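You operate a simulated robot arm through the tools that you are given. There is no shell and no other tool.

Carry out the task below with a simulated robot arm. There is one attempt and no reset: what you move stays moved.

JOB
Slide the stub boom well out, set the spring slide to 4 and close the blue cover.
Fine: clamp screw out to slide, in again after; cover shut and latched last.

It is judged by the outcome, as a careful person would: the job done as asked, and still so three seconds after it is handed in. It fails if anything else is knocked over, pushed out of place, dropped, spilled or broken. A push-on lid holds only when it is set on centred and level and pressed home; a screw cap is set on level and turned clockwise until tight.

ROBOT AND FRAMES
A 7-joint arm with a two-finger parallel gripper, fixed in place. Base frame: the origin is on the floor under the middle of its stand, x ahead of it, y to its left, z up. Lengths are in m, angles in degrees, forces in N, time in s.
It reaches about 1.247 m from its shoulder. Its first joint turns from -132.0 to 132.0 degrees. Payload 3.91 kg.
Tool frame: the origin (TCP) lies between the finger pads and is the grasp point; the fingertips stand 0.03 m ahead of it; z points along the fingers, y is the line along which they close. Largest opening 0.11 m; finger width 0.02, thickness 0.01; the body of the gripper, 0.048 by 0.112 m, starts 0.055 m behind the TCP.
Orientation is that of the tool frame in the base frame, as a unit quaternion [w, x, y, z]. With the fingers straight down and closing along the base's y, the tool's x points along the base's -x, its y along +y and its z along -z.

CONTROLS
- The arm moves only by the tool servo_tool. Its argument "series" is a list of rows, each an object (a shift or turn left out is 0, a gripper value left out holds the last) with "delta_pos": the shift along the base's x, y, z in units of 500 mm (1.0 is 500 mm), a list of three; "turn": the turn, a rotation vector about the base's x, y, z in units of 180 degrees (1.0 is 180 degrees), a list of three; "gripper": the closure in counts, from 0 (fully open) to 255 (shut). In form: [{"delta_pos": [dx, dy, dz], "turn": [rx, ry, rz], "gripper": gripper}, ...]. A call has 1 to 20 rows; each row is the pose to reach, as a shift and turn from the pose commanded when the call began. A call with a number of a shift or a turn outside -1 to 1 is refused whole. Rows are played at 5 a second. More than 0.05 m and 8.6 degrees between two rows, or a gripper value outside its range, and nothing of the call is played. Where a pose cannot be reached the arm comes as near as it can. A force on the tool above 60 N (or 10 N above the force at the start of the call, whichever is more), or a blocked arm, ends the call early, and 0.2 s more pass. Each finger travels about 0.108 m/s and halts on what it meets, pressing with about 43 N; the grip force reading is that of the motor and also rises with nothing between the fingers. The clock runs only during rows and for 0.2 s after the last one: add rows that repeat a pose to give the fingers time. It gives the time, the measured TCP pose, the force on the tool (base axes), the opening and the grip force at its end, in the units of the frame above (readings bear some noise), with the torque about the TCP (base axes, N m) and any sound that the robot's microphone picked up.
- Cameras (640 x 400 px; columns grow to the right, rows downward): "scene" is fixed at [0.2203, 0.5011, 1.5348]; the picture's right is [-0.69, -0.72, 0.00], its down [-0.29, 0.28, -0.91] and it looks along [0.66, -0.63, -0.40] (base axes); focal length 316 px, centre (320, 200). "wrist" rides on the gripper at [0.072, 0.017, -0.103] in the tool frame; the picture's right is [-0.23, 0.97, 0.00], its down [-0.76, -0.18, -0.62] and it looks along [-0.61, -0.14, 0.78] (tool axes); focal length 222 px, centre (320, 200). There is no depth. A picture from a camera that has moved, and an enlarged one, comes with that camera's place and axes in the base frame and with its lens.
- grab_frame(camera): a new picture of that camera. It takes no simulated time.
- close_up(camera, box): a new picture of the part [left, top, right, bottom] of that camera's present view, enlarged. It takes no simulated time.
- finish_job(): hands the job in; it is judged then, once.

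Places have to be worked out from the pictures, the camera data and where the tool is seen. Open the gripper and draw the arm clear of the work before you hand the job in, unless the task says otherwise.

The tools are called by a JSON object that holds its "op" and its "data". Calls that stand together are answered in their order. servo_tool: Moves the arm, as the interface text tells. Its arguments: {"type":"object","properties":{"series":{"type":"array","items":{"type":"object","properties":{"delta_pos":{"type":"array","items":{"type":"number"}},"turn":{"type":"array","items":{"type":"number"}},"gripper":{"type":"number"}}}}},"required":["series"]} The other tools are called the same way: grab_frame (camera) takes a picture; close_up (camera, box) takes an enlarged picture of a part of a camera's view; finish_job () hands the job in.

At the start:

```text
clock: 0.0
position: [0.5605, 0.0514, 1.414]
orientation: [-0.001, 0.0, 1.0, -0.001]
wrist_force: [0.1, 0.3, -0.1]
torque: [-0.01, -0.01, 0.04]
width: 0.11
gripper_force: 0.0
```

scene: 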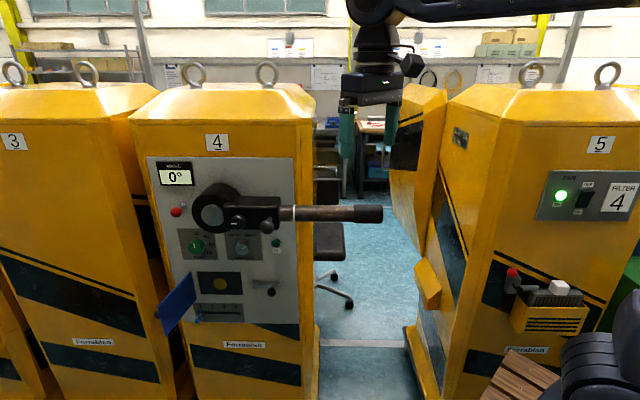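
wrist: 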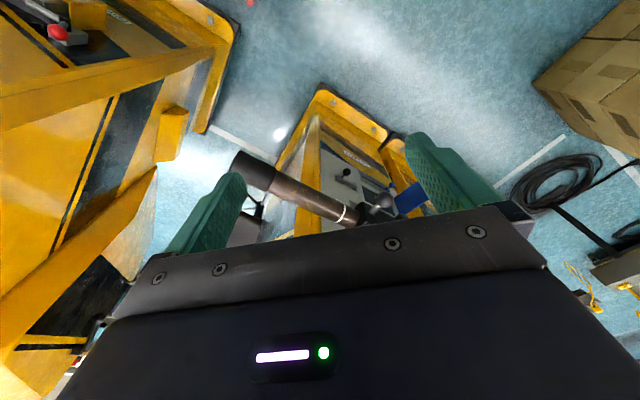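

I start by looking closely at the panel on machine 4, which carries the boom, the slide and the blue cover.

{"op": "close_up", "data": {"camera": "scene", "box": [140, 150, 400, 340]}}

{"op": "close_up", "data": {"camera": "scene", "box": [150, 250, 300, 345]}}

{"op": "close_up", "data": {"camera": "scene", "box": [150, 170, 300, 265]}}

{"op": "close_up", "data": {"camera": "wrist", "box": [220, 80, 460, 240]}}

```text
2.11 times, centred on (270, 245) of scene
camera zoom: at [0.2203, 0.5011, 1.5348], right [-0.69, -0.72, 0.0], down [-0.29, 0.28, -0.91], along [0.66, -0.63, -0.4], focal length 665 px, centre (425, 105)
```

zoom: 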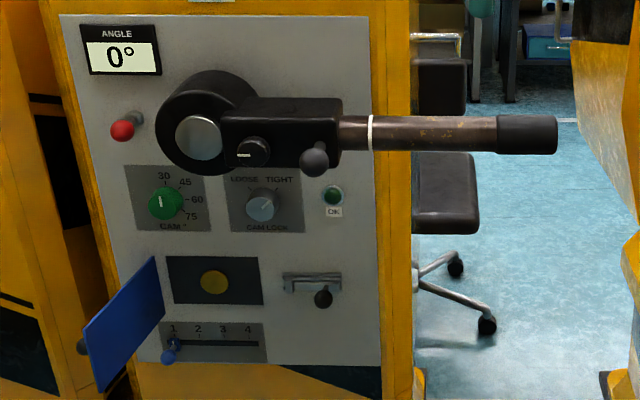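

```text
4.21 times, centred on (225, 298) of scene
camera zoom: at [0.2203, 0.5011, 1.5348], right [-0.69, -0.72, 0.0], down [-0.29, 0.28, -0.91], along [0.66, -0.63, -0.4], focal length 1330 px, centre (720, -210)
```

zoom: 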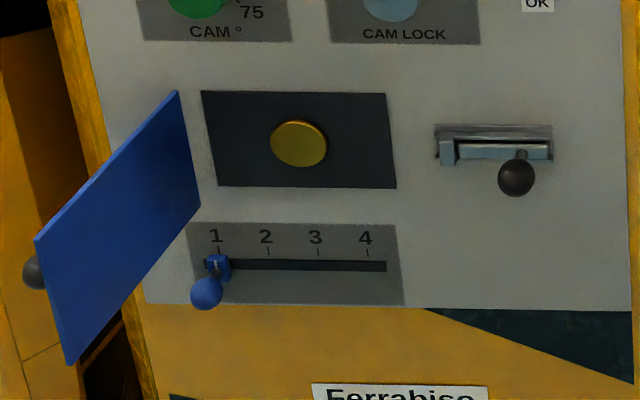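

```text
4.21 times, centred on (225, 218) of scene
camera zoom: at [0.2203, 0.5011, 1.5348], right [-0.69, -0.72, 0.0], down [-0.29, 0.28, -0.91], along [0.66, -0.63, -0.4], focal length 1330 px, centre (720, 126)
```

zoom: 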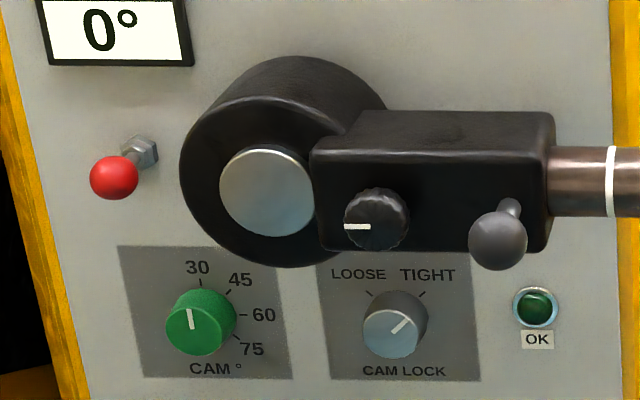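

```text
2.50 times, centred on (340, 160) of wrist
camera zoom: at [0.4864, 0.0696, 1.5166], right [0.23, 0.97, 0.0], down [0.76, -0.18, 0.62], along [0.61, -0.14, -0.78], focal length 555 px, centre (270, 300)
```

zoom: 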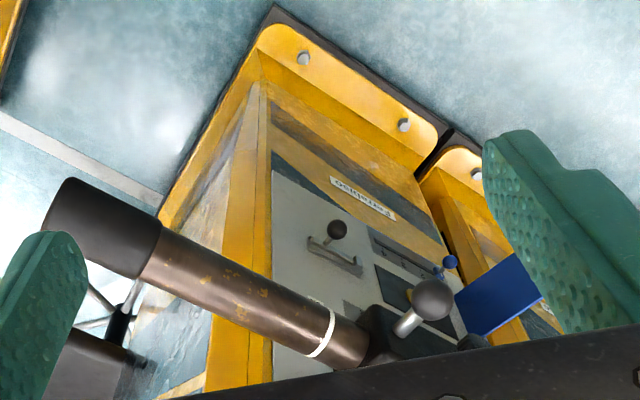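

The ball on the boom block triangulates to about (0.77, 0.14, 1.19), and the panel looks vertical, facing along (-0.72, 0.69). I'll bring the hand round to face the panel from a standoff, so I can inspect each control with the wrist camera.

{"op": "servo_tool", "data": {"series": [{"delta_pos": [0, 0.045, -0.0], "turn": [-0.0146, -0.0364, -0.0146]}, {"delta_pos": [0, 0.09, -0.0], "turn": [-0.0293, -0.0728, -0.0293]}, {"delta_pos": [0, 0.135, -0.0], "turn": [-0.0439, -0.1092, -0.0439]}, {"delta_pos": [0, 0.18, -0.03], "turn": [-0.0585, -0.1456, -0.0585]}, {"delta_pos": [-0.005, 0.225, -0.06], "turn": [-0.0732, -0.182, -0.0732]}, {"delta_pos": [-0.01, 0.27, -0.1], "turn": [-0.0878, -0.2184, -0.0878]}, {"delta_pos": [-0.015, 0.315, -0.14], "turn": [-0.1024, -0.2549, -0.1024]}, {"delta_pos": [-0.02, 0.36, -0.18], "turn": [-0.117, -0.2913, -0.117]}, {"delta_pos": [-0.02, 0.405, -0.22], "turn": [-0.1317, -0.3277, -0.1317]}, {"delta_pos": [-0.02, 0.45, -0.26], "turn": [-0.1463, -0.3641, -0.1463]}, {"delta_pos": [-0.02, 0.495, -0.3], "turn": [-0.1609, -0.4005, -0.1609]}, {"delta_pos": [-0.02, 0.54, -0.35], "turn": [-0.1756, -0.4369, -0.1756]}, {"delta_pos": [-0.02, 0.58, -0.4], "turn": [-0.1902, -0.4733, -0.1902]}, {"delta_pos": [-0.02, 0.58, -0.4], "turn": [-0.1902, -0.4733, -0.1902]}]}}

```text
clock: 3.0
position: [0.5501, 0.3425, 1.2148]
orientation: [0.656, 0.264, 0.656, -0.264]
wrist_force: [0.5, 0.1, 0.1]
torque: [0.0, 0.05, 0.0]
width: 0.11
gripper_force: 0.1
```

The arm reached the standoff pose, so I take fresh pictures from both cameras.

{"op": "grab_frame", "data": {"camera": "wrist"}}

{"op": "grab_frame", "data": {"camera": "scene"}}

```text
taken
camera wrist: at [0.4856, 0.4269, 1.141], right [0.67, 0.7, 0.23], down [-0.57, 0.3, 0.76], along [0.47, -0.64, 0.61], focal length 222 px, centre (320, 200)
```

wrist: 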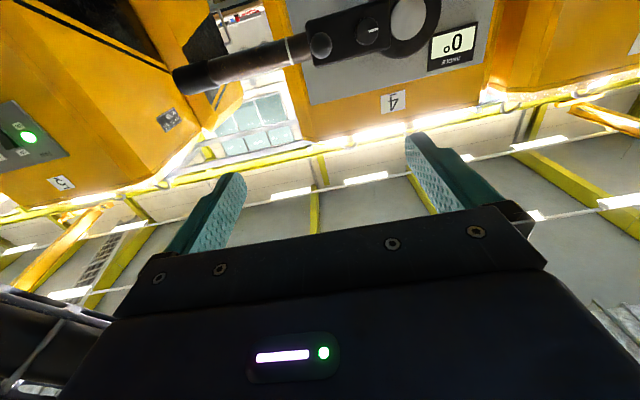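

```text
taken
```

scene: 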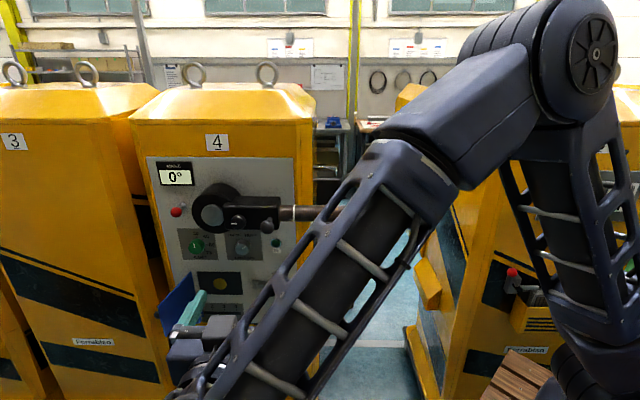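

The wrist camera sits below the hand and sees the boom block upside down. I take an enlarged look at the block from here.

{"op": "close_up", "data": {"camera": "wrist", "box": [160, 0, 480, 110]}}

{"op": "close_up", "data": {"camera": "wrist", "box": [290, 0, 410, 75]}}

```text
2.00 times, centred on (320, 55) of wrist
camera zoom: at [0.4856, 0.4269, 1.141], right [0.67, 0.7, 0.23], down [-0.57, 0.3, 0.76], along [0.47, -0.64, 0.61], focal length 444 px, centre (320, 490)
```

zoom: 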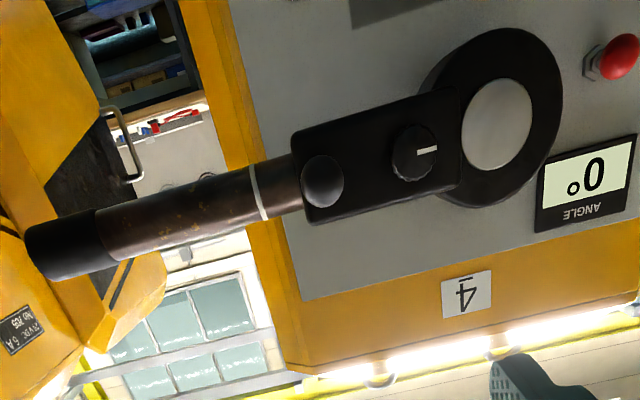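

```text
5.33 times, centred on (350, 38) of wrist
camera zoom: at [0.4856, 0.4269, 1.141], right [0.67, 0.7, 0.23], down [-0.57, 0.3, 0.76], along [0.47, -0.64, 0.61], focal length 1185 px, centre (160, 1067)
```

zoom: 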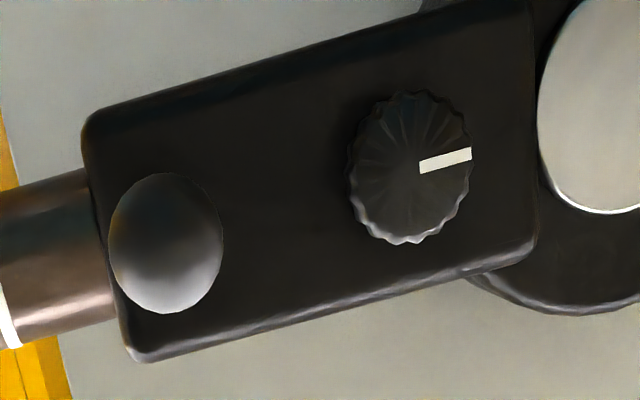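

Combining both views in panel coordinates (u to the right along the panel, w into it), I place the parts as follows:

| Part | u | w | z |
|---|---|---|---|
| Fluted clamp screw | -0.203 | 0.694 | 1.170 |
| Ball knob | -0.127 | 0.673 | 1.170 |
| Boom axis | – | 0.747 | 1.170 |

Next I test the wrist's roll range here, well clear of everything, rolling counter-clockwise as seen facing the panel.

{"op": "servo_tool", "data": {"series": [{"turn": [-0.0341, 0.0327, 0]}, {"turn": [-0.0682, 0.0653, 0]}, {"turn": [-0.1022, 0.098, 0]}, {"turn": [-0.1363, 0.1307, 0]}, {"turn": [-0.1704, 0.1633, 0]}, {"turn": [-0.2045, 0.196, 0]}, {"turn": [-0.2386, 0.2286, 0]}, {"turn": [-0.2726, 0.2613, 0]}, {"turn": [-0.3067, 0.294, 0]}, {"turn": [-0.3408, 0.3266, 0]}, {"turn": [-0.3749, 0.3593, 0]}, {"turn": [-0.409, 0.392, 0]}, {"turn": [-0.443, 0.4246, 0]}, {"turn": [-0.4771, 0.4573, 0]}, {"turn": [-0.5112, 0.4899, 0]}, {"turn": [-0.5453, 0.5226, 0]}, {"turn": [-0.5794, 0.5553, 0]}, {"turn": [-0.6134, 0.5879, 0]}, {"turn": [-0.6475, 0.6206, 0]}, {"turn": [-0.6816, 0.6533, 0]}]}}

```text
clock: 7.2
position: [0.5512, 0.3412, 1.2144]
orientation: [0.207, 0.631, -0.319, 0.676]
wrist_force: [-0.5, -0.3, -0.4]
torque: [-0.01, 0.02, -0.01]
width: 0.1098
gripper_force: 0.1
```

The full 170° counter-clockwise roll was reached and the camera is now above the hand. I look at the panel from here.

{"op": "grab_frame", "data": {"camera": "wrist"}}

{"op": "grab_frame", "data": {"camera": "scene"}}

```text
taken
camera wrist: at [0.4542, 0.3932, 1.2816], right [-0.64, -0.66, -0.39], down [-0.24, 0.65, -0.72], along [0.73, -0.36, -0.57], focal length 222 px, centre (320, 200)
```

wrist: 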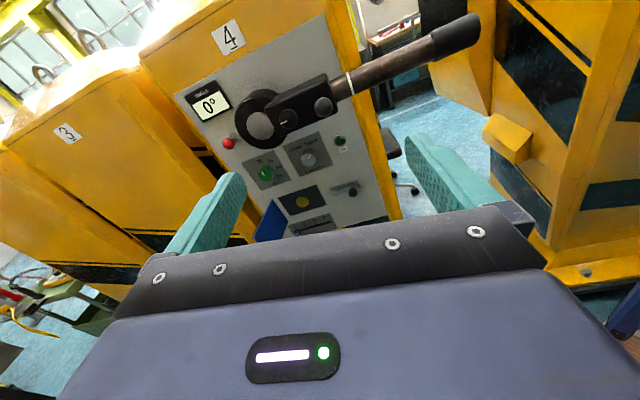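

```text
taken
```

scene: 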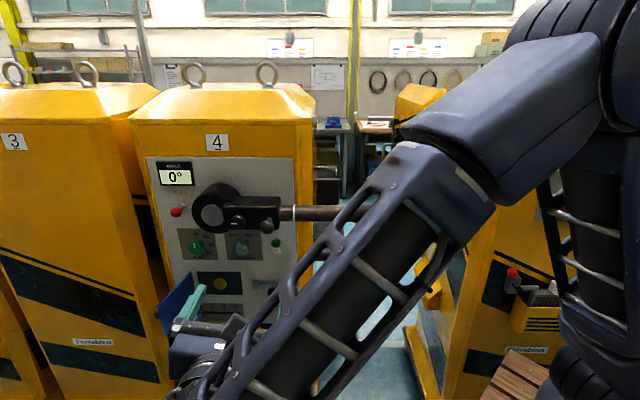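

This view is good, so I enlarge the panel's lower controls and the boom.

{"op": "close_up", "data": {"camera": "wrist", "box": [240, 160, 400, 250]}}

{"op": "close_up", "data": {"camera": "wrist", "box": [180, 70, 360, 182]}}

{"op": "close_up", "data": {"camera": "wrist", "box": [300, 0, 500, 125]}}

```text
4.00 times, centred on (320, 205) of wrist
camera zoom: at [0.4542, 0.3932, 1.2816], right [-0.64, -0.66, -0.39], down [-0.24, 0.65, -0.72], along [0.73, -0.36, -0.57], focal length 888 px, centre (320, 180)
```

zoom: 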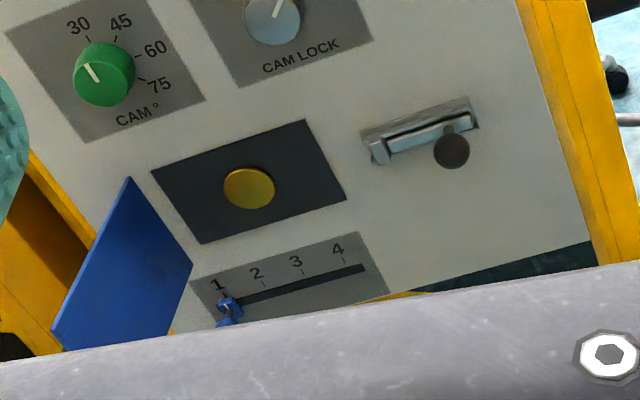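

```text
3.56 times, centred on (270, 126) of wrist
camera zoom: at [0.4542, 0.3932, 1.2816], right [-0.64, -0.66, -0.39], down [-0.24, 0.65, -0.72], along [0.73, -0.36, -0.57], focal length 790 px, centre (498, 463)
```

zoom: 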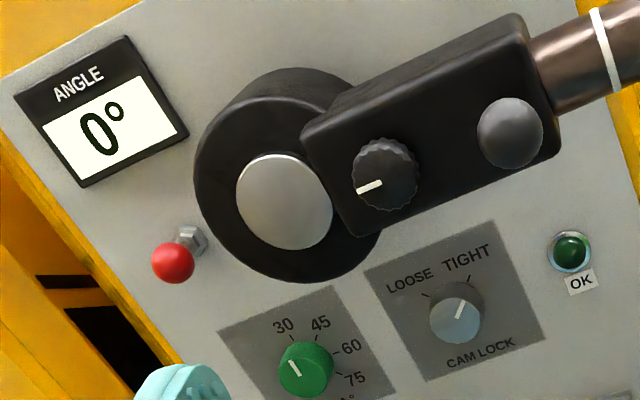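

```text
3.20 times, centred on (400, 62) of wrist
camera zoom: at [0.4542, 0.3932, 1.2816], right [-0.64, -0.66, -0.39], down [-0.24, 0.65, -0.72], along [0.73, -0.36, -0.57], focal length 711 px, centre (64, 640)
```

zoom: 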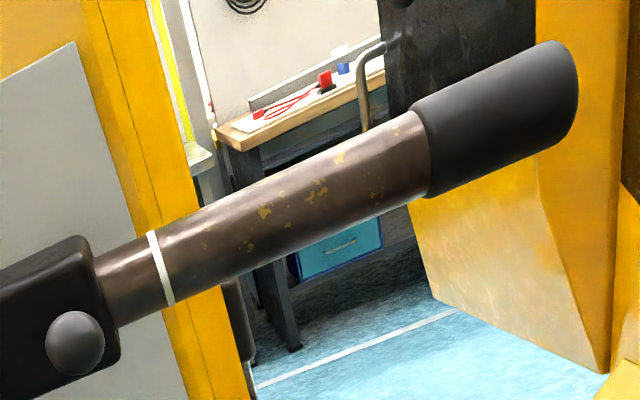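

The lower controls sit at about z = 0.76–0.87, the panel face at about w = 0.835, and the clamp screw face is confirmed at (0.864, 0.167, 1.169). I roll back to leave room for unscrewing and stop about 0.09 m in front of the screw, fingers half closed so they pass clear of the ball knob.

{"op": "servo_tool", "data": {"series": [{"delta_pos": [0.023, -0.0095, -0.0045], "turn": [0.0341, -0.0327, 0], "gripper": 125}, {"delta_pos": [0.0459, -0.0189, -0.009], "turn": [0.0682, -0.0653, 0]}, {"delta_pos": [0.0689, -0.0284, -0.0135], "turn": [0.1022, -0.098, 0]}, {"delta_pos": [0.0918, -0.0378, -0.018], "turn": [0.1363, -0.1307, 0]}, {"delta_pos": [0.1148, -0.0473, -0.0225], "turn": [0.1704, -0.1633, 0]}, {"delta_pos": [0.1378, -0.0568, -0.027], "turn": [0.2045, -0.196, 0]}, {"delta_pos": [0.1607, -0.0662, -0.0315], "turn": [0.2386, -0.2286, 0]}, {"delta_pos": [0.1837, -0.0757, -0.036], "turn": [0.2726, -0.2613, 0]}, {"delta_pos": [0.2066, -0.0851, -0.0405], "turn": [0.3067, -0.294, 0]}, {"delta_pos": [0.2296, -0.0946, -0.045], "turn": [0.3408, -0.3266, 0]}, {"delta_pos": [0.2526, -0.1041, -0.0495], "turn": [0.3749, -0.3593, 0]}, {"delta_pos": [0.2755, -0.1135, -0.054], "turn": [0.409, -0.392, 0]}, {"delta_pos": [0.2985, -0.123, -0.0585], "turn": [0.443, -0.4246, 0]}, {"delta_pos": [0.3214, -0.1324, -0.063], "turn": [0.4771, -0.4573, 0]}, {"delta_pos": [0.3444, -0.1419, -0.0675], "turn": [0.5112, -0.4899, 0]}, {"delta_pos": [0.3674, -0.1514, -0.072], "turn": [0.5453, -0.5226, 0]}, {"delta_pos": [0.3903, -0.1608, -0.0765], "turn": [0.5794, -0.5553, 0]}, {"delta_pos": [0.4133, -0.1703, -0.081], "turn": [0.6134, -0.5879, 0]}, {"delta_pos": [0.4362, -0.1797, -0.0855], "turn": [0.6475, -0.6206, 0]}, {"delta_pos": [0.4592, -0.1892, -0.09], "turn": [0.6816, -0.6533, 0]}]}}

{"op": "grab_frame", "data": {"camera": "wrist"}}

{"op": "grab_frame", "data": {"camera": "scene"}}

```text
clock: 11.4
position: [0.7814, 0.2469, 1.1695]
orientation: [0.656, 0.264, 0.656, -0.262]
wrist_force: [0.6, -0.5, 0.0]
torque: [0.02, -0.01, -0.01]
width: 0.056
gripper_force: 0.0
```

```text
taken
camera wrist: at [0.7162, 0.3314, 1.0958], right [0.67, 0.7, 0.23], down [-0.57, 0.3, 0.76], along [0.47, -0.64, 0.61], focal length 222 px, centre (320, 200)
```

wrist: 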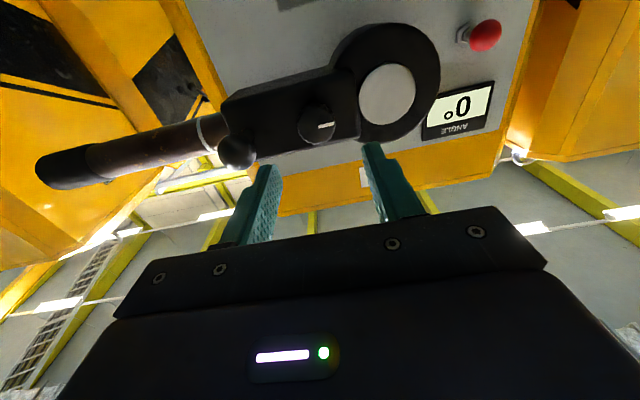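

```text
taken
```

scene: 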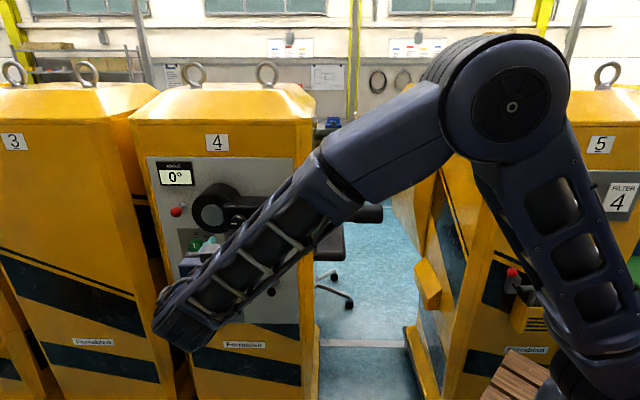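

The screw appears just ahead of the fingers, so I enlarge it to check the alignment.

{"op": "close_up", "data": {"camera": "wrist", "box": [210, 50, 430, 190]}}

```text
2.86 times, centred on (320, 120) of wrist
camera zoom: at [0.7162, 0.3314, 1.0958], right [0.67, 0.7, 0.23], down [-0.57, 0.3, 0.76], along [0.47, -0.64, 0.61], focal length 635 px, centre (320, 429)
```

zoom: 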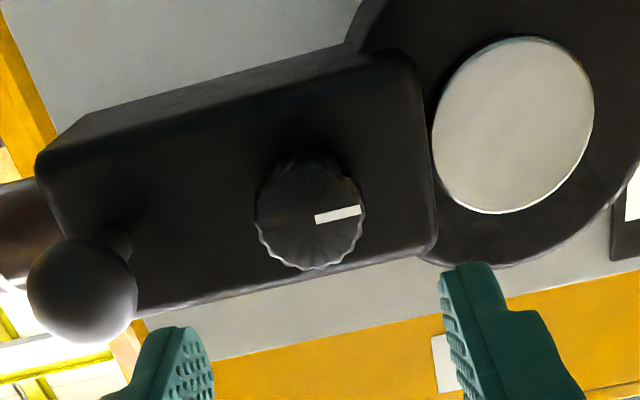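

The screw sits about 4 mm to the right of my first estimate and is roughly 38 mm wide. I correct for that and advance with the 56 mm opening until the pads straddle it, stopping short of the block face.

{"op": "servo_tool", "data": {"series": [{"delta_pos": [0.03, -0.034, 0.003]}, {"delta_pos": [0.07, -0.074, 0.003]}, {"delta_pos": [0.105, -0.11, 0.003]}, {"delta_pos": [0.125, -0.13, 0.003]}, {"delta_pos": [0.1432, -0.1484, 0.003]}, {"delta_pos": [0.1432, -0.1484, 0.003]}]}}

{"op": "close_up", "data": {"camera": "wrist", "box": [210, 90, 430, 230]}}

{"op": "close_up", "data": {"camera": "scene", "box": [150, 170, 300, 265]}}

```text
clock: 13.0
position: [0.8489, 0.1785, 1.1704]
orientation: [0.656, 0.263, 0.657, -0.262]
wrist_force: [-19.1, 8.1, 7.8]
torque: [-0.44, 0.03, -1.0]
width: 0.0599
gripper_force: 3.7
stopped in row 6: the force on the tool passed its limit at 62 N (the readings are from after the stop); the commanded pose is now the measured one
```

```text
2.86 times, centred on (320, 160) of wrist
camera zoom: at [0.7838, 0.2629, 1.0967], right [0.67, 0.71, 0.23], down [-0.57, 0.3, 0.76], along [0.47, -0.64, 0.61], focal length 635 px, centre (320, 314)
```

zoom: 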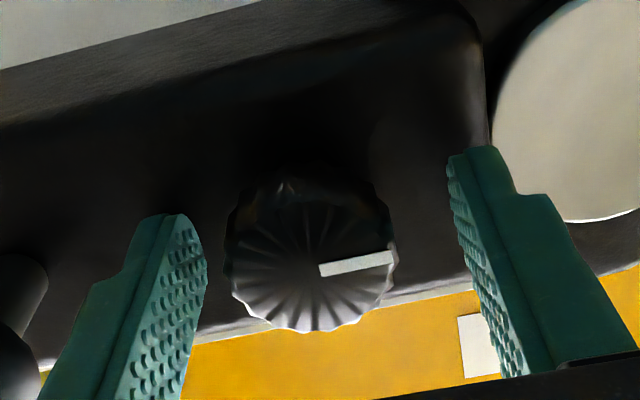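

```text
4.21 times, centred on (225, 218) of scene
camera zoom: at [0.2203, 0.5011, 1.5348], right [-0.69, -0.72, 0.0], down [-0.29, 0.28, -0.91], along [0.66, -0.63, -0.4], focal length 1330 px, centre (720, 126)
```

zoom: 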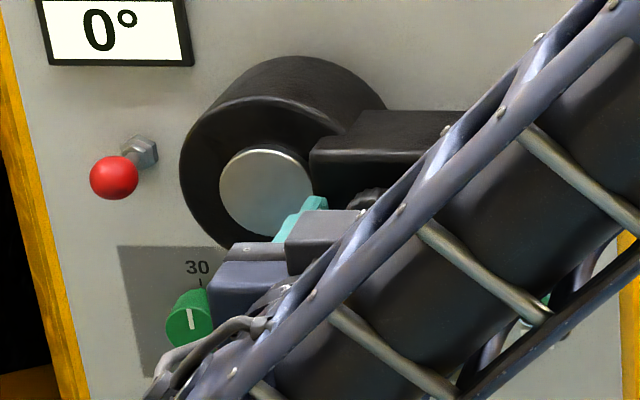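

The fingertips met the block face at about w = 0.707, straddling the screw. I back off 3 mm, shift slightly right and close on the screw.

{"op": "servo_tool", "data": {"series": [{"delta_pos": [-0.0064, 0.002, 0.0]}, {"delta_pos": [-0.0064, 0.002, 0.0], "gripper": 255}, {"delta_pos": [-0.0064, 0.002, 0.0]}, {"delta_pos": [-0.0064, 0.002, 0.0]}, {"delta_pos": [-0.0064, 0.002, 0.0]}]}}

{"op": "close_up", "data": {"camera": "wrist", "box": [210, 90, 430, 230]}}

```text
clock: 14.2
position: [0.8473, 0.1772, 1.1681]
orientation: [0.655, 0.262, 0.658, -0.262]
wrist_force: [5.8, -10.6, -7.6]
torque: [-0.02, 0.02, -0.45]
width: 0.0354
gripper_force: 44.9
```

```text
2.86 times, centred on (320, 160) of wrist
camera zoom: at [0.7824, 0.2616, 1.0955], right [0.67, 0.71, 0.23], down [-0.57, 0.3, 0.76], along [0.47, -0.64, 0.6], focal length 635 px, centre (320, 314)
```

zoom: 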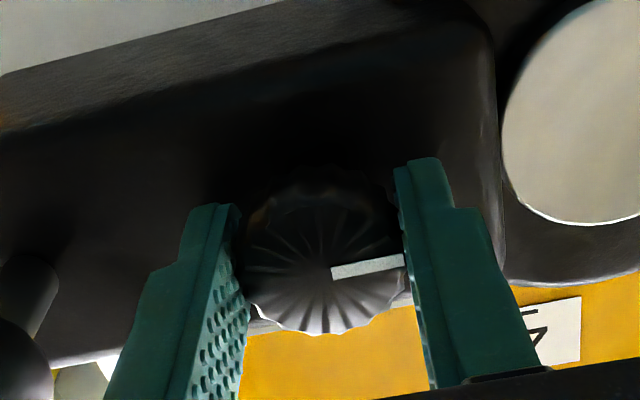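

The grip is firm at 35 mm. I turn counter-clockwise 40° to test whether the screw follows, and re-centre slightly to ease the side force.

{"op": "servo_tool", "data": {"series": [{"delta_pos": [0.0024, -0.004, -0.004]}, {"delta_pos": [0.0024, -0.004, -0.004], "turn": [-0.0321, 0.0308, 0]}, {"delta_pos": [0.0024, -0.004, -0.004], "turn": [-0.0642, 0.0615, 0]}, {"delta_pos": [0.0024, -0.004, -0.004], "turn": [-0.0962, 0.0923, 0]}, {"delta_pos": [0.0024, -0.004, -0.004], "turn": [-0.1283, 0.123, 0]}, {"delta_pos": [0.0024, -0.004, -0.004], "turn": [-0.1604, 0.1538, 0]}]}}

{"op": "close_up", "data": {"camera": "wrist", "box": [210, 90, 430, 230]}}

```text
clock: 15.6
position: [0.8462, 0.1771, 1.1695]
orientation: [0.526, 0.021, 0.708, -0.471]
wrist_force: [-33.8, 5.3, 22.3]
torque: [-0.08, -0.24, -0.85]
width: 0.0352
gripper_force: 44.8
```

```text
2.86 times, centred on (320, 160) of wrist
camera zoom: at [0.7467, 0.2244, 1.1018], right [0.61, 0.65, -0.45], down [-0.21, 0.68, 0.7], along [0.76, -0.34, 0.55], focal length 635 px, centre (320, 314)
```

zoom: 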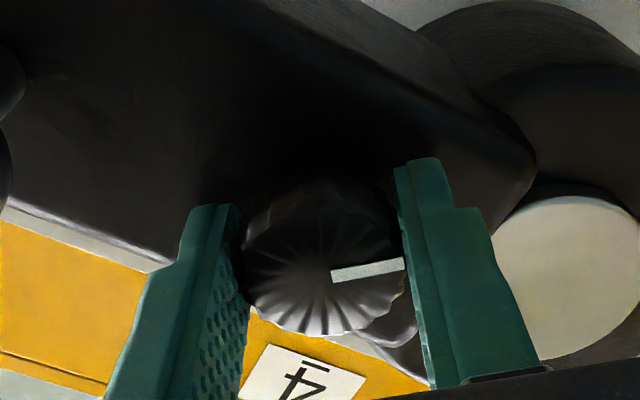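

The screw turns with the fingers and pushes the hand outward with about 28 N, so it is backing out. I shift the hand slightly out, right and up to relieve that force, then continue turning.

{"op": "servo_tool", "data": {"series": [{"delta_pos": [-0.0071, -0.0016, 0.006]}, {"delta_pos": [-0.0071, -0.0016, 0.006]}]}}

```text
clock: 16.2
position: [0.8456, 0.1765, 1.1687]
orientation: [0.526, 0.02, 0.709, -0.469]
wrist_force: [20.7, 19.5, -0.2]
torque: [-0.43, -0.37, 0.43]
width: 0.035
gripper_force: 45.1
```

The sideways force overshot by about 2 mm, so I correct it back and turn a further 64° counter-clockwise with a slight outward drift.

{"op": "servo_tool", "data": {"series": [{"delta_pos": [0.0025, 0.0026, 0.0]}, {"delta_pos": [0.0023, 0.0028, 0.0], "turn": [-0.0321, 0.0308, 0]}, {"delta_pos": [0.0021, 0.003, 0.0], "turn": [-0.0642, 0.0615, 0]}, {"delta_pos": [0.002, 0.0031, 0.0], "turn": [-0.0962, 0.0923, 0]}, {"delta_pos": [0.0018, 0.0033, 0.0], "turn": [-0.1283, 0.123, 0]}, {"delta_pos": [0.0016, 0.0035, 0.0], "turn": [-0.1604, 0.1538, 0]}, {"delta_pos": [0.0014, 0.0037, 0.0], "turn": [-0.1925, 0.1846, 0]}, {"delta_pos": [0.0012, 0.0038, 0.0], "turn": [-0.2246, 0.2153, 0]}, {"delta_pos": [0.0011, 0.004, 0.0], "turn": [-0.2567, 0.2461, 0]}]}}

{"op": "close_up", "data": {"camera": "wrist", "box": [210, 90, 430, 230]}}

```text
clock: 18.2
position: [0.8448, 0.1785, 1.1704]
orientation: [-0.194, 0.356, -0.613, 0.679]
wrist_force: [-26.0, 4.8, 2.4]
torque: [0.35, 0.33, 0.01]
width: 0.0347
gripper_force: 45.4
```

```text
2.86 times, centred on (320, 160) of wrist
camera zoom: at [0.7168, 0.1969, 1.1712], right [-0.01, -0.01, -1.0], down [0.09, 1.0, -0.01], along [1.0, -0.09, -0.01], focal length 635 px, centre (320, 314)
```

zoom: 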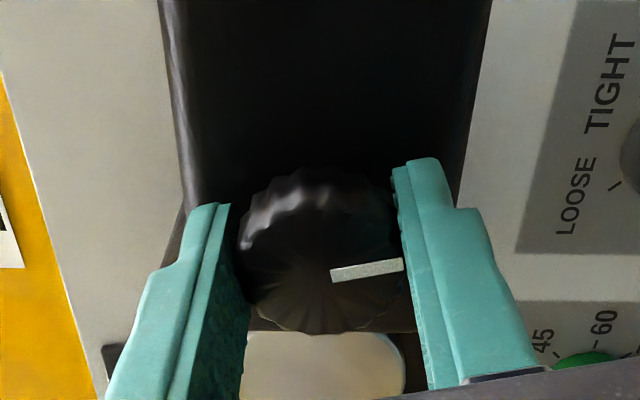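

The screw has now turned about 104° and still follows, with the outward push confirming it is backing out. I ease outward again and turn another 64°.

{"op": "servo_tool", "data": {"series": [{"delta_pos": [-0.0035, 0.0007, 0.0]}, {"delta_pos": [-0.004, 0.0012, 0.0], "turn": [-0.0321, 0.0308, 0]}, {"delta_pos": [-0.0045, 0.0017, 0.0], "turn": [-0.0642, 0.0615, 0]}, {"delta_pos": [-0.005, 0.0022, 0.0], "turn": [-0.0962, 0.0923, 0]}, {"delta_pos": [-0.0055, 0.0027, 0.0], "turn": [-0.1283, 0.123, 0]}, {"delta_pos": [-0.006, 0.0032, 0.0], "turn": [-0.1604, 0.1538, 0]}, {"delta_pos": [-0.0065, 0.0037, 0.0], "turn": [-0.1925, 0.1846, 0]}, {"delta_pos": [-0.007, 0.0042, 0.0], "turn": [-0.2246, 0.2153, 0]}, {"delta_pos": [-0.0075, 0.0047, 0.0], "turn": [-0.2567, 0.2461, 0]}]}}

{"op": "grab_frame", "data": {"camera": "wrist"}}

```text
clock: 20.2
position: [0.8436, 0.1805, 1.1724]
orientation: [0.178, 0.616, -0.346, 0.685]
wrist_force: [9.1, 4.5, -2.2]
torque: [-0.06, -0.07, -0.41]
width: 0.0351
gripper_force: 45.2
stopped in row 9: the force on the tool passed its limit at 61 N (the readings are from after the stop); the commanded pose is now the measured one
```

```text
taken
camera wrist: at [0.7426, 0.2286, 1.2361], right [-0.61, -0.64, -0.47], down [-0.19, 0.7, -0.69], along [0.77, -0.33, -0.55], focal length 222 px, centre (320, 200)
```

wrist: 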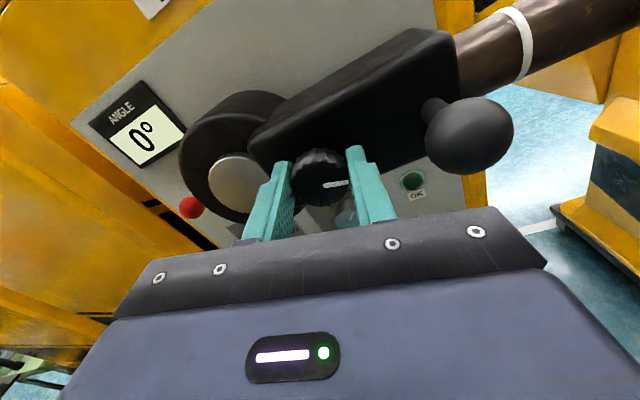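

The force limit stopped the turn at roughly 165°. I compare the pointer against the fingers to see whether the screw slipped or reached a stop.

{"op": "close_up", "data": {"camera": "wrist", "box": [210, 90, 430, 230]}}

{"op": "grab_frame", "data": {"camera": "scene"}}

```text
2.86 times, centred on (320, 160) of wrist
camera zoom: at [0.7426, 0.2286, 1.2361], right [-0.61, -0.64, -0.47], down [-0.19, 0.7, -0.69], along [0.77, -0.33, -0.55], focal length 635 px, centre (320, 314)
```

zoom: 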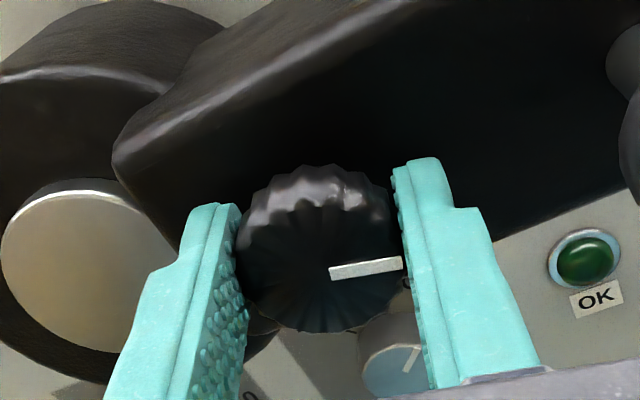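

```text
taken
```

scene: 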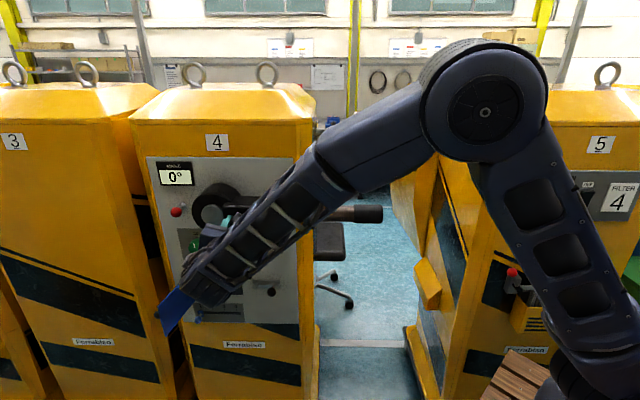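

The pointer is still locked to the fingers, so the screw has turned about 163° without slipping. I try a little more rotation to see whether it is at a hard stop.

{"op": "servo_tool", "data": {"series": [{"delta_pos": [-0.001, 0.001, 0.0]}, {"delta_pos": [-0.001, 0.001, 0.0], "turn": [-0.016, 0.0154, 0]}, {"delta_pos": [-0.001, 0.001, 0.0], "turn": [-0.0321, 0.0308, 0]}, {"delta_pos": [-0.001, 0.001, 0.0], "turn": [-0.0481, 0.0461, 0]}, {"delta_pos": [-0.001, 0.001, 0.0], "turn": [-0.0642, 0.0615, 0]}]}}

```text
clock: 21.4
position: [0.8426, 0.1814, 1.1713]
orientation: [0.273, 0.658, -0.256, 0.654]
wrist_force: [22.4, 13.4, 2.2]
torque: [0.7, -0.01, -0.09]
width: 0.035
gripper_force: 45.1
```

It continued to 180° with no hard stop. I correct the sideways offset and keep turning counter-clockwise to find either the screw's travel or the wrist's limit.

{"op": "servo_tool", "data": {"series": [{"delta_pos": [0.0022, 0.0023, 0.0]}, {"delta_pos": [0.002, 0.0025, 0.0], "turn": [-0.0321, 0.0308, 0]}, {"delta_pos": [0.0018, 0.0027, 0.0], "turn": [-0.0642, 0.0615, 0]}, {"delta_pos": [0.0015, 0.0029, 0.0], "turn": [-0.0962, 0.0923, 0]}, {"delta_pos": [0.0013, 0.0031, 0.0], "turn": [-0.1283, 0.123, 0]}, {"delta_pos": [0.001, 0.0033, 0.0], "turn": [-0.1604, 0.1538, 0]}]}}

{"op": "close_up", "data": {"camera": "wrist", "box": [210, 90, 430, 230]}}

```text
clock: 22.8
position: [0.8439, 0.183, 1.171]
orientation: [0.478, 0.706, -0.015, 0.523]
wrist_force: [9.2, 6.3, -4.3]
torque: [0.48, -0.54, -0.17]
width: 0.0354
gripper_force: 45.0
```

```text
2.86 times, centred on (320, 160) of wrist
camera zoom: at [0.7907, 0.281, 1.2355], right [-0.61, -0.64, 0.47], down [-0.7, 0.16, -0.69], along [0.36, -0.76, -0.55], focal length 635 px, centre (320, 314)
```

zoom: 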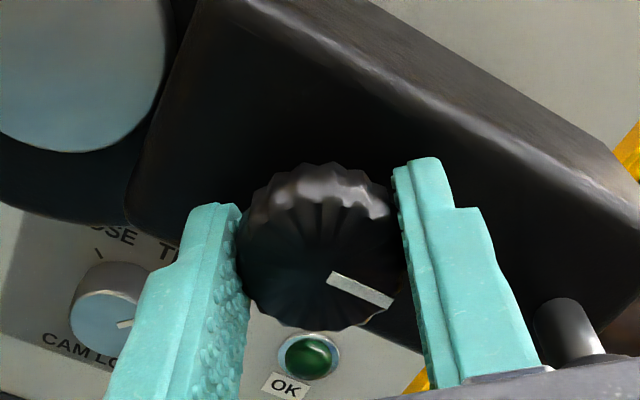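

The pointer has slipped relative to the fingers while the resisting torque rose to 0.7 N·m, so the screw has reached its outer stop after about 190°. I release it with a small opening and back straight out.

{"op": "servo_tool", "data": {"series": [{"gripper": 125}, {"gripper": 125}, {"gripper": 125}, {"delta_pos": [-0.036, 0.0346, 0.0]}, {"delta_pos": [-0.09, 0.0865, 0.0]}, {"delta_pos": [-0.15, 0.144, 0.0]}, {"delta_pos": [-0.2166, 0.2076, 0.0]}, {"delta_pos": [-0.2166, 0.2076, 0.0]}]}}

{"op": "grab_frame", "data": {"camera": "wrist"}}

{"op": "grab_frame", "data": {"camera": "scene"}}

```text
clock: 24.6
position: [0.7337, 0.2866, 1.1704]
orientation: [0.479, 0.705, -0.016, 0.522]
wrist_force: [-0.3, -0.1, 0.0]
torque: [-0.04, 0.0, 0.01]
width: 0.056
gripper_force: 0.2
```

```text
taken
camera wrist: at [0.6804, 0.3839, 1.2354], right [-0.61, -0.64, 0.47], down [-0.7, 0.16, -0.69], along [0.36, -0.75, -0.55], focal length 222 px, centre (320, 200)
```

wrist: 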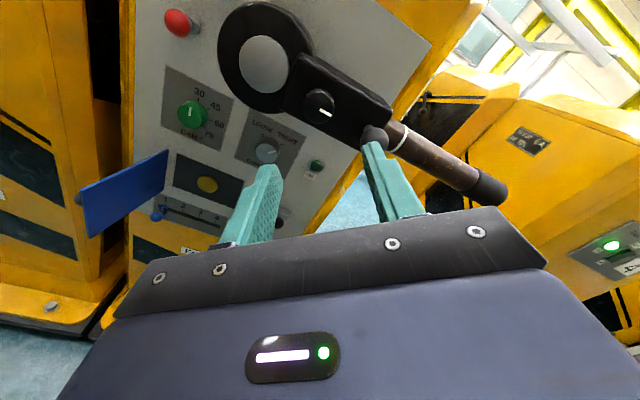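

```text
taken
```

scene: 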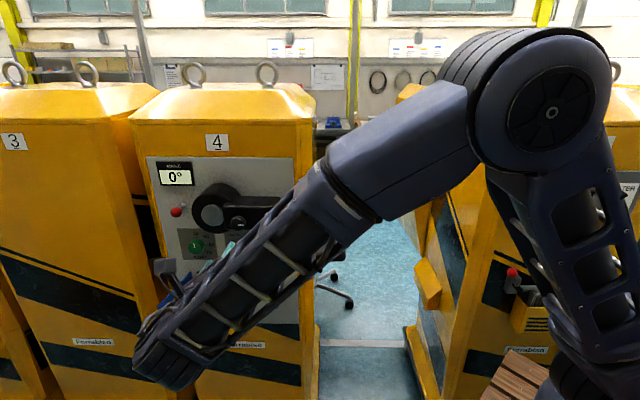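

The screw's pointer now faces right. From this view I also enlarge the cover, slide and latch.

{"op": "close_up", "data": {"camera": "wrist", "box": [60, 120, 300, 270]}}

{"op": "close_up", "data": {"camera": "wrist", "box": [200, 0, 420, 140]}}

{"op": "close_up", "data": {"camera": "scene", "box": [180, 180, 280, 250]}}

```text
2.67 times, centred on (180, 195) of wrist
camera zoom: at [0.6804, 0.3839, 1.2354], right [-0.61, -0.64, 0.47], down [-0.7, 0.16, -0.69], along [0.36, -0.75, -0.55], focal length 592 px, centre (693, 213)
```

zoom: 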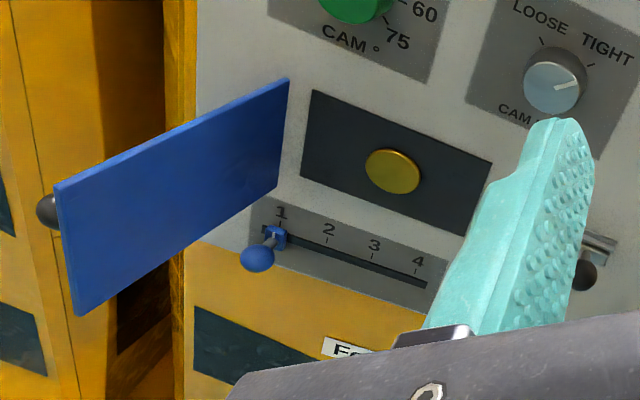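

```text
2.86 times, centred on (310, 70) of wrist
camera zoom: at [0.6804, 0.3839, 1.2354], right [-0.61, -0.64, 0.47], down [-0.7, 0.16, -0.69], along [0.36, -0.75, -0.55], focal length 635 px, centre (349, 571)
```

zoom: 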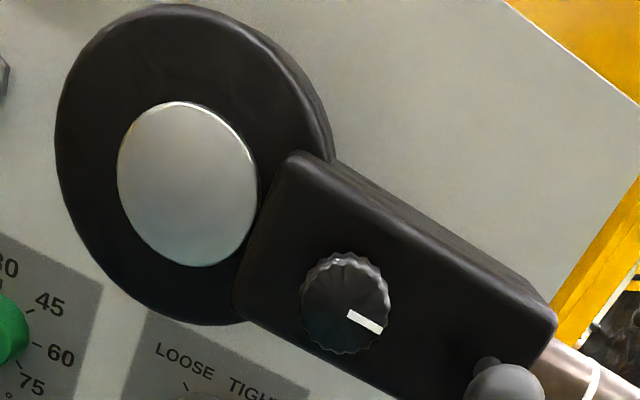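

```text
5.71 times, centred on (230, 215) of scene
camera zoom: at [0.2203, 0.5011, 1.5348], right [-0.69, -0.72, 0.0], down [-0.29, 0.28, -0.91], along [0.66, -0.63, -0.4], focal length 1805 px, centre (834, 114)
```

zoom: 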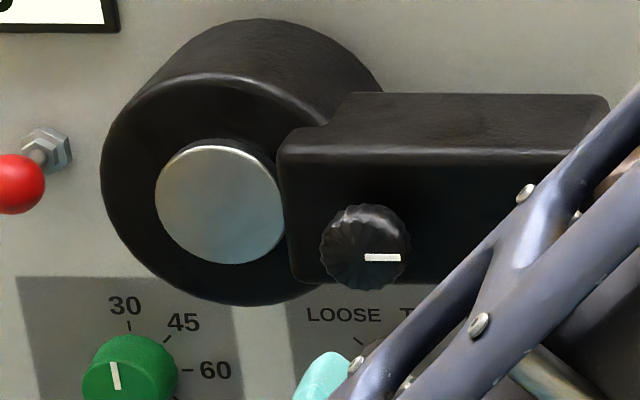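

The pointer is now exactly horizontal to the right, so the screw has turned 180° to its out position. I withdraw, roll back and rise above the boom, ready for a top-down grasp on its handle.

{"op": "servo_tool", "data": {"series": [{"delta_pos": [-0.0224, -0.0114, 0.0291], "turn": [0.0307, -0.0294, 0]}, {"delta_pos": [-0.0447, -0.0228, 0.0582], "turn": [0.0613, -0.0588, 0]}, {"delta_pos": [-0.0671, -0.0342, 0.0874], "turn": [0.092, -0.0882, 0]}, {"delta_pos": [-0.0894, -0.0456, 0.1165], "turn": [0.1227, -0.1176, 0]}, {"delta_pos": [-0.1118, -0.0569, 0.1456], "turn": [0.1534, -0.147, 0]}, {"delta_pos": [-0.1341, -0.0683, 0.1747], "turn": [0.184, -0.1764, 0]}, {"delta_pos": [-0.1565, -0.0797, 0.2038], "turn": [0.2147, -0.2058, 0]}, {"delta_pos": [-0.1788, -0.0911, 0.2329], "turn": [0.2454, -0.2352, 0]}, {"delta_pos": [-0.2012, -0.1025, 0.2621], "turn": [0.276, -0.2646, 0]}, {"delta_pos": [-0.2235, -0.1139, 0.2912], "turn": [0.3067, -0.294, 0]}, {"delta_pos": [-0.2459, -0.1253, 0.3203], "turn": [0.3374, -0.3234, 0]}, {"delta_pos": [-0.2682, -0.1367, 0.3494], "turn": [0.368, -0.3528, 0]}, {"delta_pos": [-0.2906, -0.148, 0.3785], "turn": [0.3987, -0.3822, 0]}, {"delta_pos": [-0.3129, -0.1594, 0.4076], "turn": [0.4294, -0.4116, 0]}, {"delta_pos": [-0.3353, -0.1708, 0.4368], "turn": [0.4601, -0.441, 0]}, {"delta_pos": [-0.3576, -0.1822, 0.4659], "turn": [0.4907, -0.4704, 0]}, {"delta_pos": [-0.38, -0.1936, 0.495], "turn": [0.5214, -0.4998, 0]}]}}

{"op": "servo_tool", "data": {"series": [{"delta_pos": [0.021, -0.0497, -0.015], "turn": [0.0288, 0.0301, 0], "gripper": 60}, {"delta_pos": [0.0419, -0.0993, -0.03], "turn": [0.0577, 0.0602, 0]}, {"delta_pos": [0.0629, -0.149, -0.045], "turn": [0.0865, 0.0903, 0]}, {"delta_pos": [0.0839, -0.1986, -0.06], "turn": [0.1153, 0.1203, 0]}, {"delta_pos": [0.1048, -0.2483, -0.075], "turn": [0.1442, 0.1504, 0]}, {"delta_pos": [0.1258, -0.2979, -0.09], "turn": [0.173, 0.1805, 0]}, {"delta_pos": [0.1468, -0.3476, -0.105], "turn": [0.2018, 0.2106, 0]}, {"delta_pos": [0.1677, -0.3972, -0.12], "turn": [0.2307, 0.2407, 0]}, {"delta_pos": [0.1887, -0.4469, -0.135], "turn": [0.2595, 0.2708, 0]}, {"delta_pos": [0.2097, -0.4965, -0.15], "turn": [0.2883, 0.3008, 0]}, {"delta_pos": [0.2306, -0.5462, -0.165], "turn": [0.3172, 0.3309, 0]}, {"delta_pos": [0.2516, -0.5958, -0.18], "turn": [0.346, 0.361, 0]}, {"delta_pos": [0.2516, -0.5958, -0.18], "turn": [0.346, 0.361, 0]}]}}

{"op": "grab_frame", "data": {"camera": "wrist"}}

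{"op": "grab_frame", "data": {"camera": "scene"}}

```text
clock: 28.2
position: [0.5456, 0.1909, 1.4194]
orientation: [-0.269, 0.284, -0.649, 0.653]
wrist_force: [-0.5, -0.1, -0.4]
torque: [-0.04, -0.03, -0.01]
width: 0.0559
gripper_force: 0.1
```

```text
clock: 31.0
position: [0.6694, -0.1087, 1.33]
orientation: [-0.002, -0.401, 0.916, 0.001]
wrist_force: [0.0, -0.1, 0.2]
torque: [0.01, -0.03, 0.01]
width: 0.0841
gripper_force: 0.1
```

```text
taken
camera wrist: at [0.6066, -0.1495, 1.4324], right [-0.56, 0.83, 0.0], down [0.65, 0.44, 0.62], along [0.51, 0.35, -0.78], focal length 222 px, centre (320, 200)
```

wrist: 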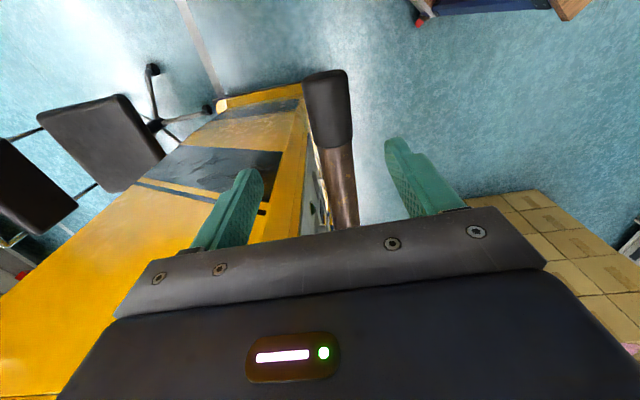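

```text
taken
```

scene: 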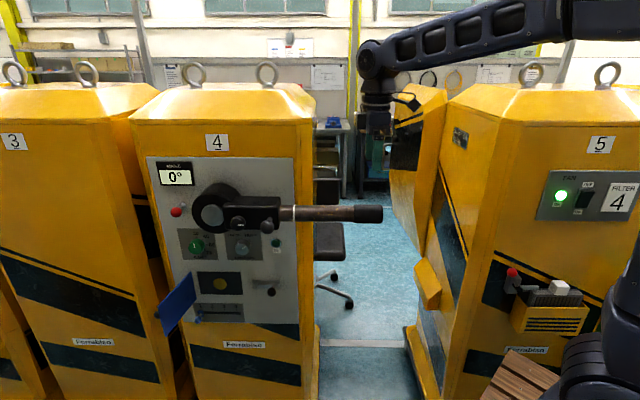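

The hand is above the boom handle with fingers down. I enlarge the wrist view to check how well the boom lines up between the fingers.

{"op": "close_up", "data": {"camera": "wrist", "box": [220, 50, 440, 190]}}

{"op": "close_up", "data": {"camera": "scene", "box": [180, 80, 480, 260]}}

```text
2.86 times, centred on (330, 120) of wrist
camera zoom: at [0.6066, -0.1495, 1.4324], right [-0.56, 0.83, 0.0], down [0.65, 0.44, 0.62], along [0.51, 0.35, -0.78], focal length 635 px, centre (291, 429)
```

zoom: 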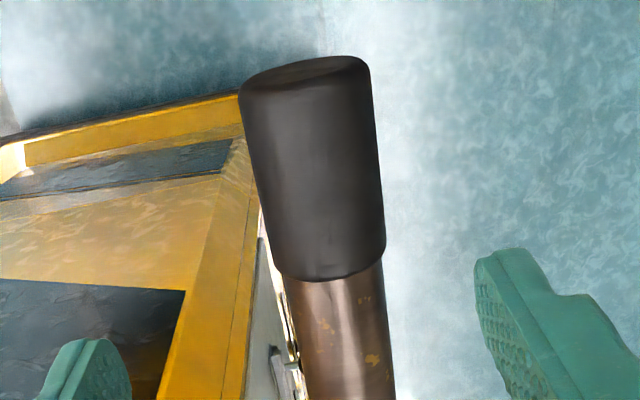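

```text
2.13 times, centred on (330, 170) of scene
camera zoom: at [0.2203, 0.5011, 1.5348], right [-0.69, -0.72, 0.0], down [-0.29, 0.28, -0.91], along [0.66, -0.63, -0.4], focal length 674 px, centre (299, 264)
```

zoom: 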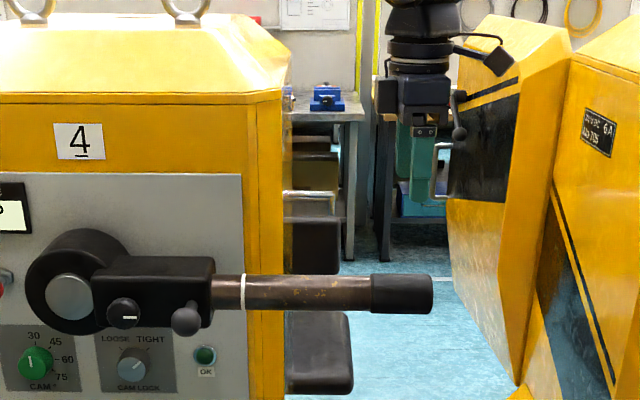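

The handle sits about 10 mm nearer than my estimate (w ≈ 0.737) and is yawed about 3° relative to the tool. I shift to match, descend around it and close.

{"op": "servo_tool", "data": {"series": [{"delta_pos": [-0.0144, 0.0138, -0.02], "turn": [0, 0, -0.0167]}, {"delta_pos": [-0.0144, 0.0138, -0.1], "turn": [0, 0, -0.0167]}, {"delta_pos": [-0.0144, 0.0138, -0.18], "turn": [0, 0, -0.0167]}, {"delta_pos": [-0.0144, 0.0138, -0.25], "turn": [0, 0, -0.0167]}, {"delta_pos": [-0.0144, 0.0138, -0.3], "turn": [0, 0, -0.0167]}, {"delta_pos": [-0.0144, 0.0138, -0.324], "turn": [0, 0, -0.0167]}, {"delta_pos": [-0.0144, 0.0138, -0.324], "turn": [0, 0, -0.0167]}]}}

{"op": "grab_frame", "data": {"camera": "wrist"}}

{"op": "close_up", "data": {"camera": "scene", "box": [180, 80, 480, 260]}}

```text
clock: 32.6
position: [0.662, -0.1002, 1.1677]
orientation: [-0.002, -0.378, 0.926, 0.001]
wrist_force: [-0.3, 0.1, 0.3]
torque: [-0.03, -0.01, 0.01]
width: 0.0844
gripper_force: 0.1
```

```text
taken
camera wrist: at [0.5979, -0.1391, 1.2702], right [-0.52, 0.85, 0.0], down [0.67, 0.41, 0.62], along [0.53, 0.32, -0.78], focal length 222 px, centre (320, 200)
```

wrist: 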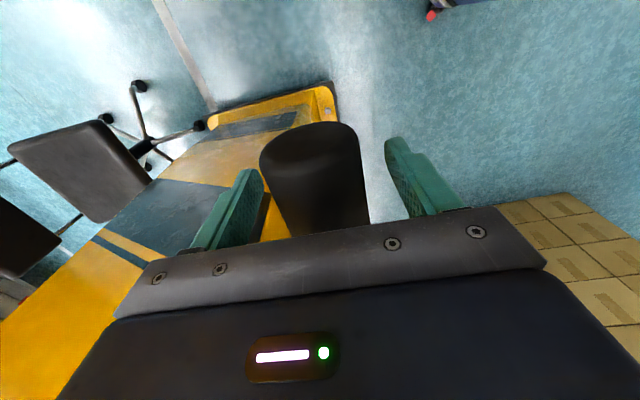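

```text
2.13 times, centred on (330, 170) of scene
camera zoom: at [0.2203, 0.5011, 1.5348], right [-0.69, -0.72, 0.0], down [-0.29, 0.28, -0.91], along [0.66, -0.63, -0.4], focal length 674 px, centre (299, 264)
```

zoom: 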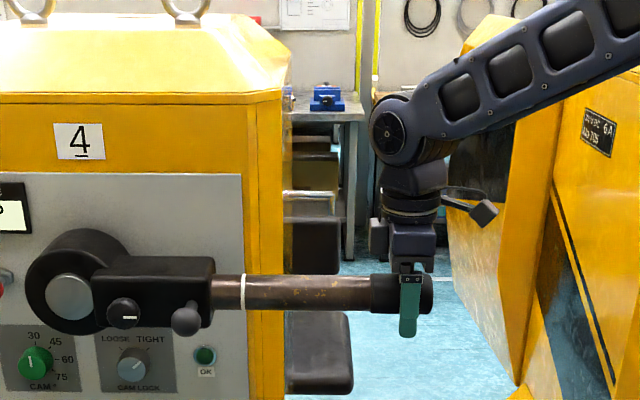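

The fingers straddle the handle, with the near finger reaching just below it. I close and start a gentle outward pull along the boom.

{"op": "servo_tool", "data": {"series": [{"gripper": 255}, {"gripper": 255}, {"gripper": 255}, {"gripper": 255}]}}

```text
clock: 33.6
position: [0.6636, -0.1007, 1.167]
orientation: [-0.002, -0.378, 0.926, 0.001]
wrist_force: [-3.9, 2.4, -3.2]
torque: [0.11, -0.26, 0.92]
width: 0.0415
gripper_force: 45.1
```

The grip holds at 41.5 mm. I pull outward 30 mm along the boom direction and watch the force.

{"op": "servo_tool", "data": {"series": [{"delta_pos": [-0.0072, -0.007, 0]}, {"delta_pos": [-0.0143, -0.0139, 0]}, {"delta_pos": [-0.0215, -0.0209, 0]}, {"delta_pos": [-0.0287, -0.0279, 0]}, {"delta_pos": [-0.0358, -0.0349, 0]}, {"delta_pos": [-0.043, -0.0418, 0]}]}}

{"op": "close_up", "data": {"camera": "scene", "box": [180, 80, 480, 260]}}

```text
clock: 35.0
position: [0.6408, -0.1222, 1.167]
orientation: [-0.002, -0.378, 0.926, 0.001]
wrist_force: [-1.1, 1.2, 4.2]
torque: [-0.5, 0.21, 0.91]
width: 0.0417
gripper_force: 45.4
```

```text
2.13 times, centred on (330, 170) of scene
camera zoom: at [0.2203, 0.5011, 1.5348], right [-0.69, -0.72, 0.0], down [-0.29, 0.28, -0.91], along [0.66, -0.63, -0.4], focal length 674 px, centre (299, 264)
```

zoom: 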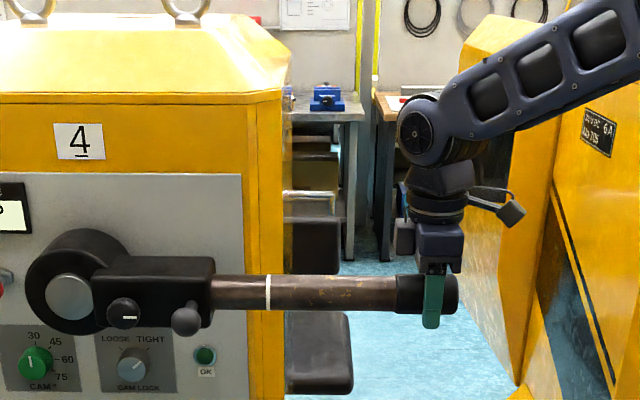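

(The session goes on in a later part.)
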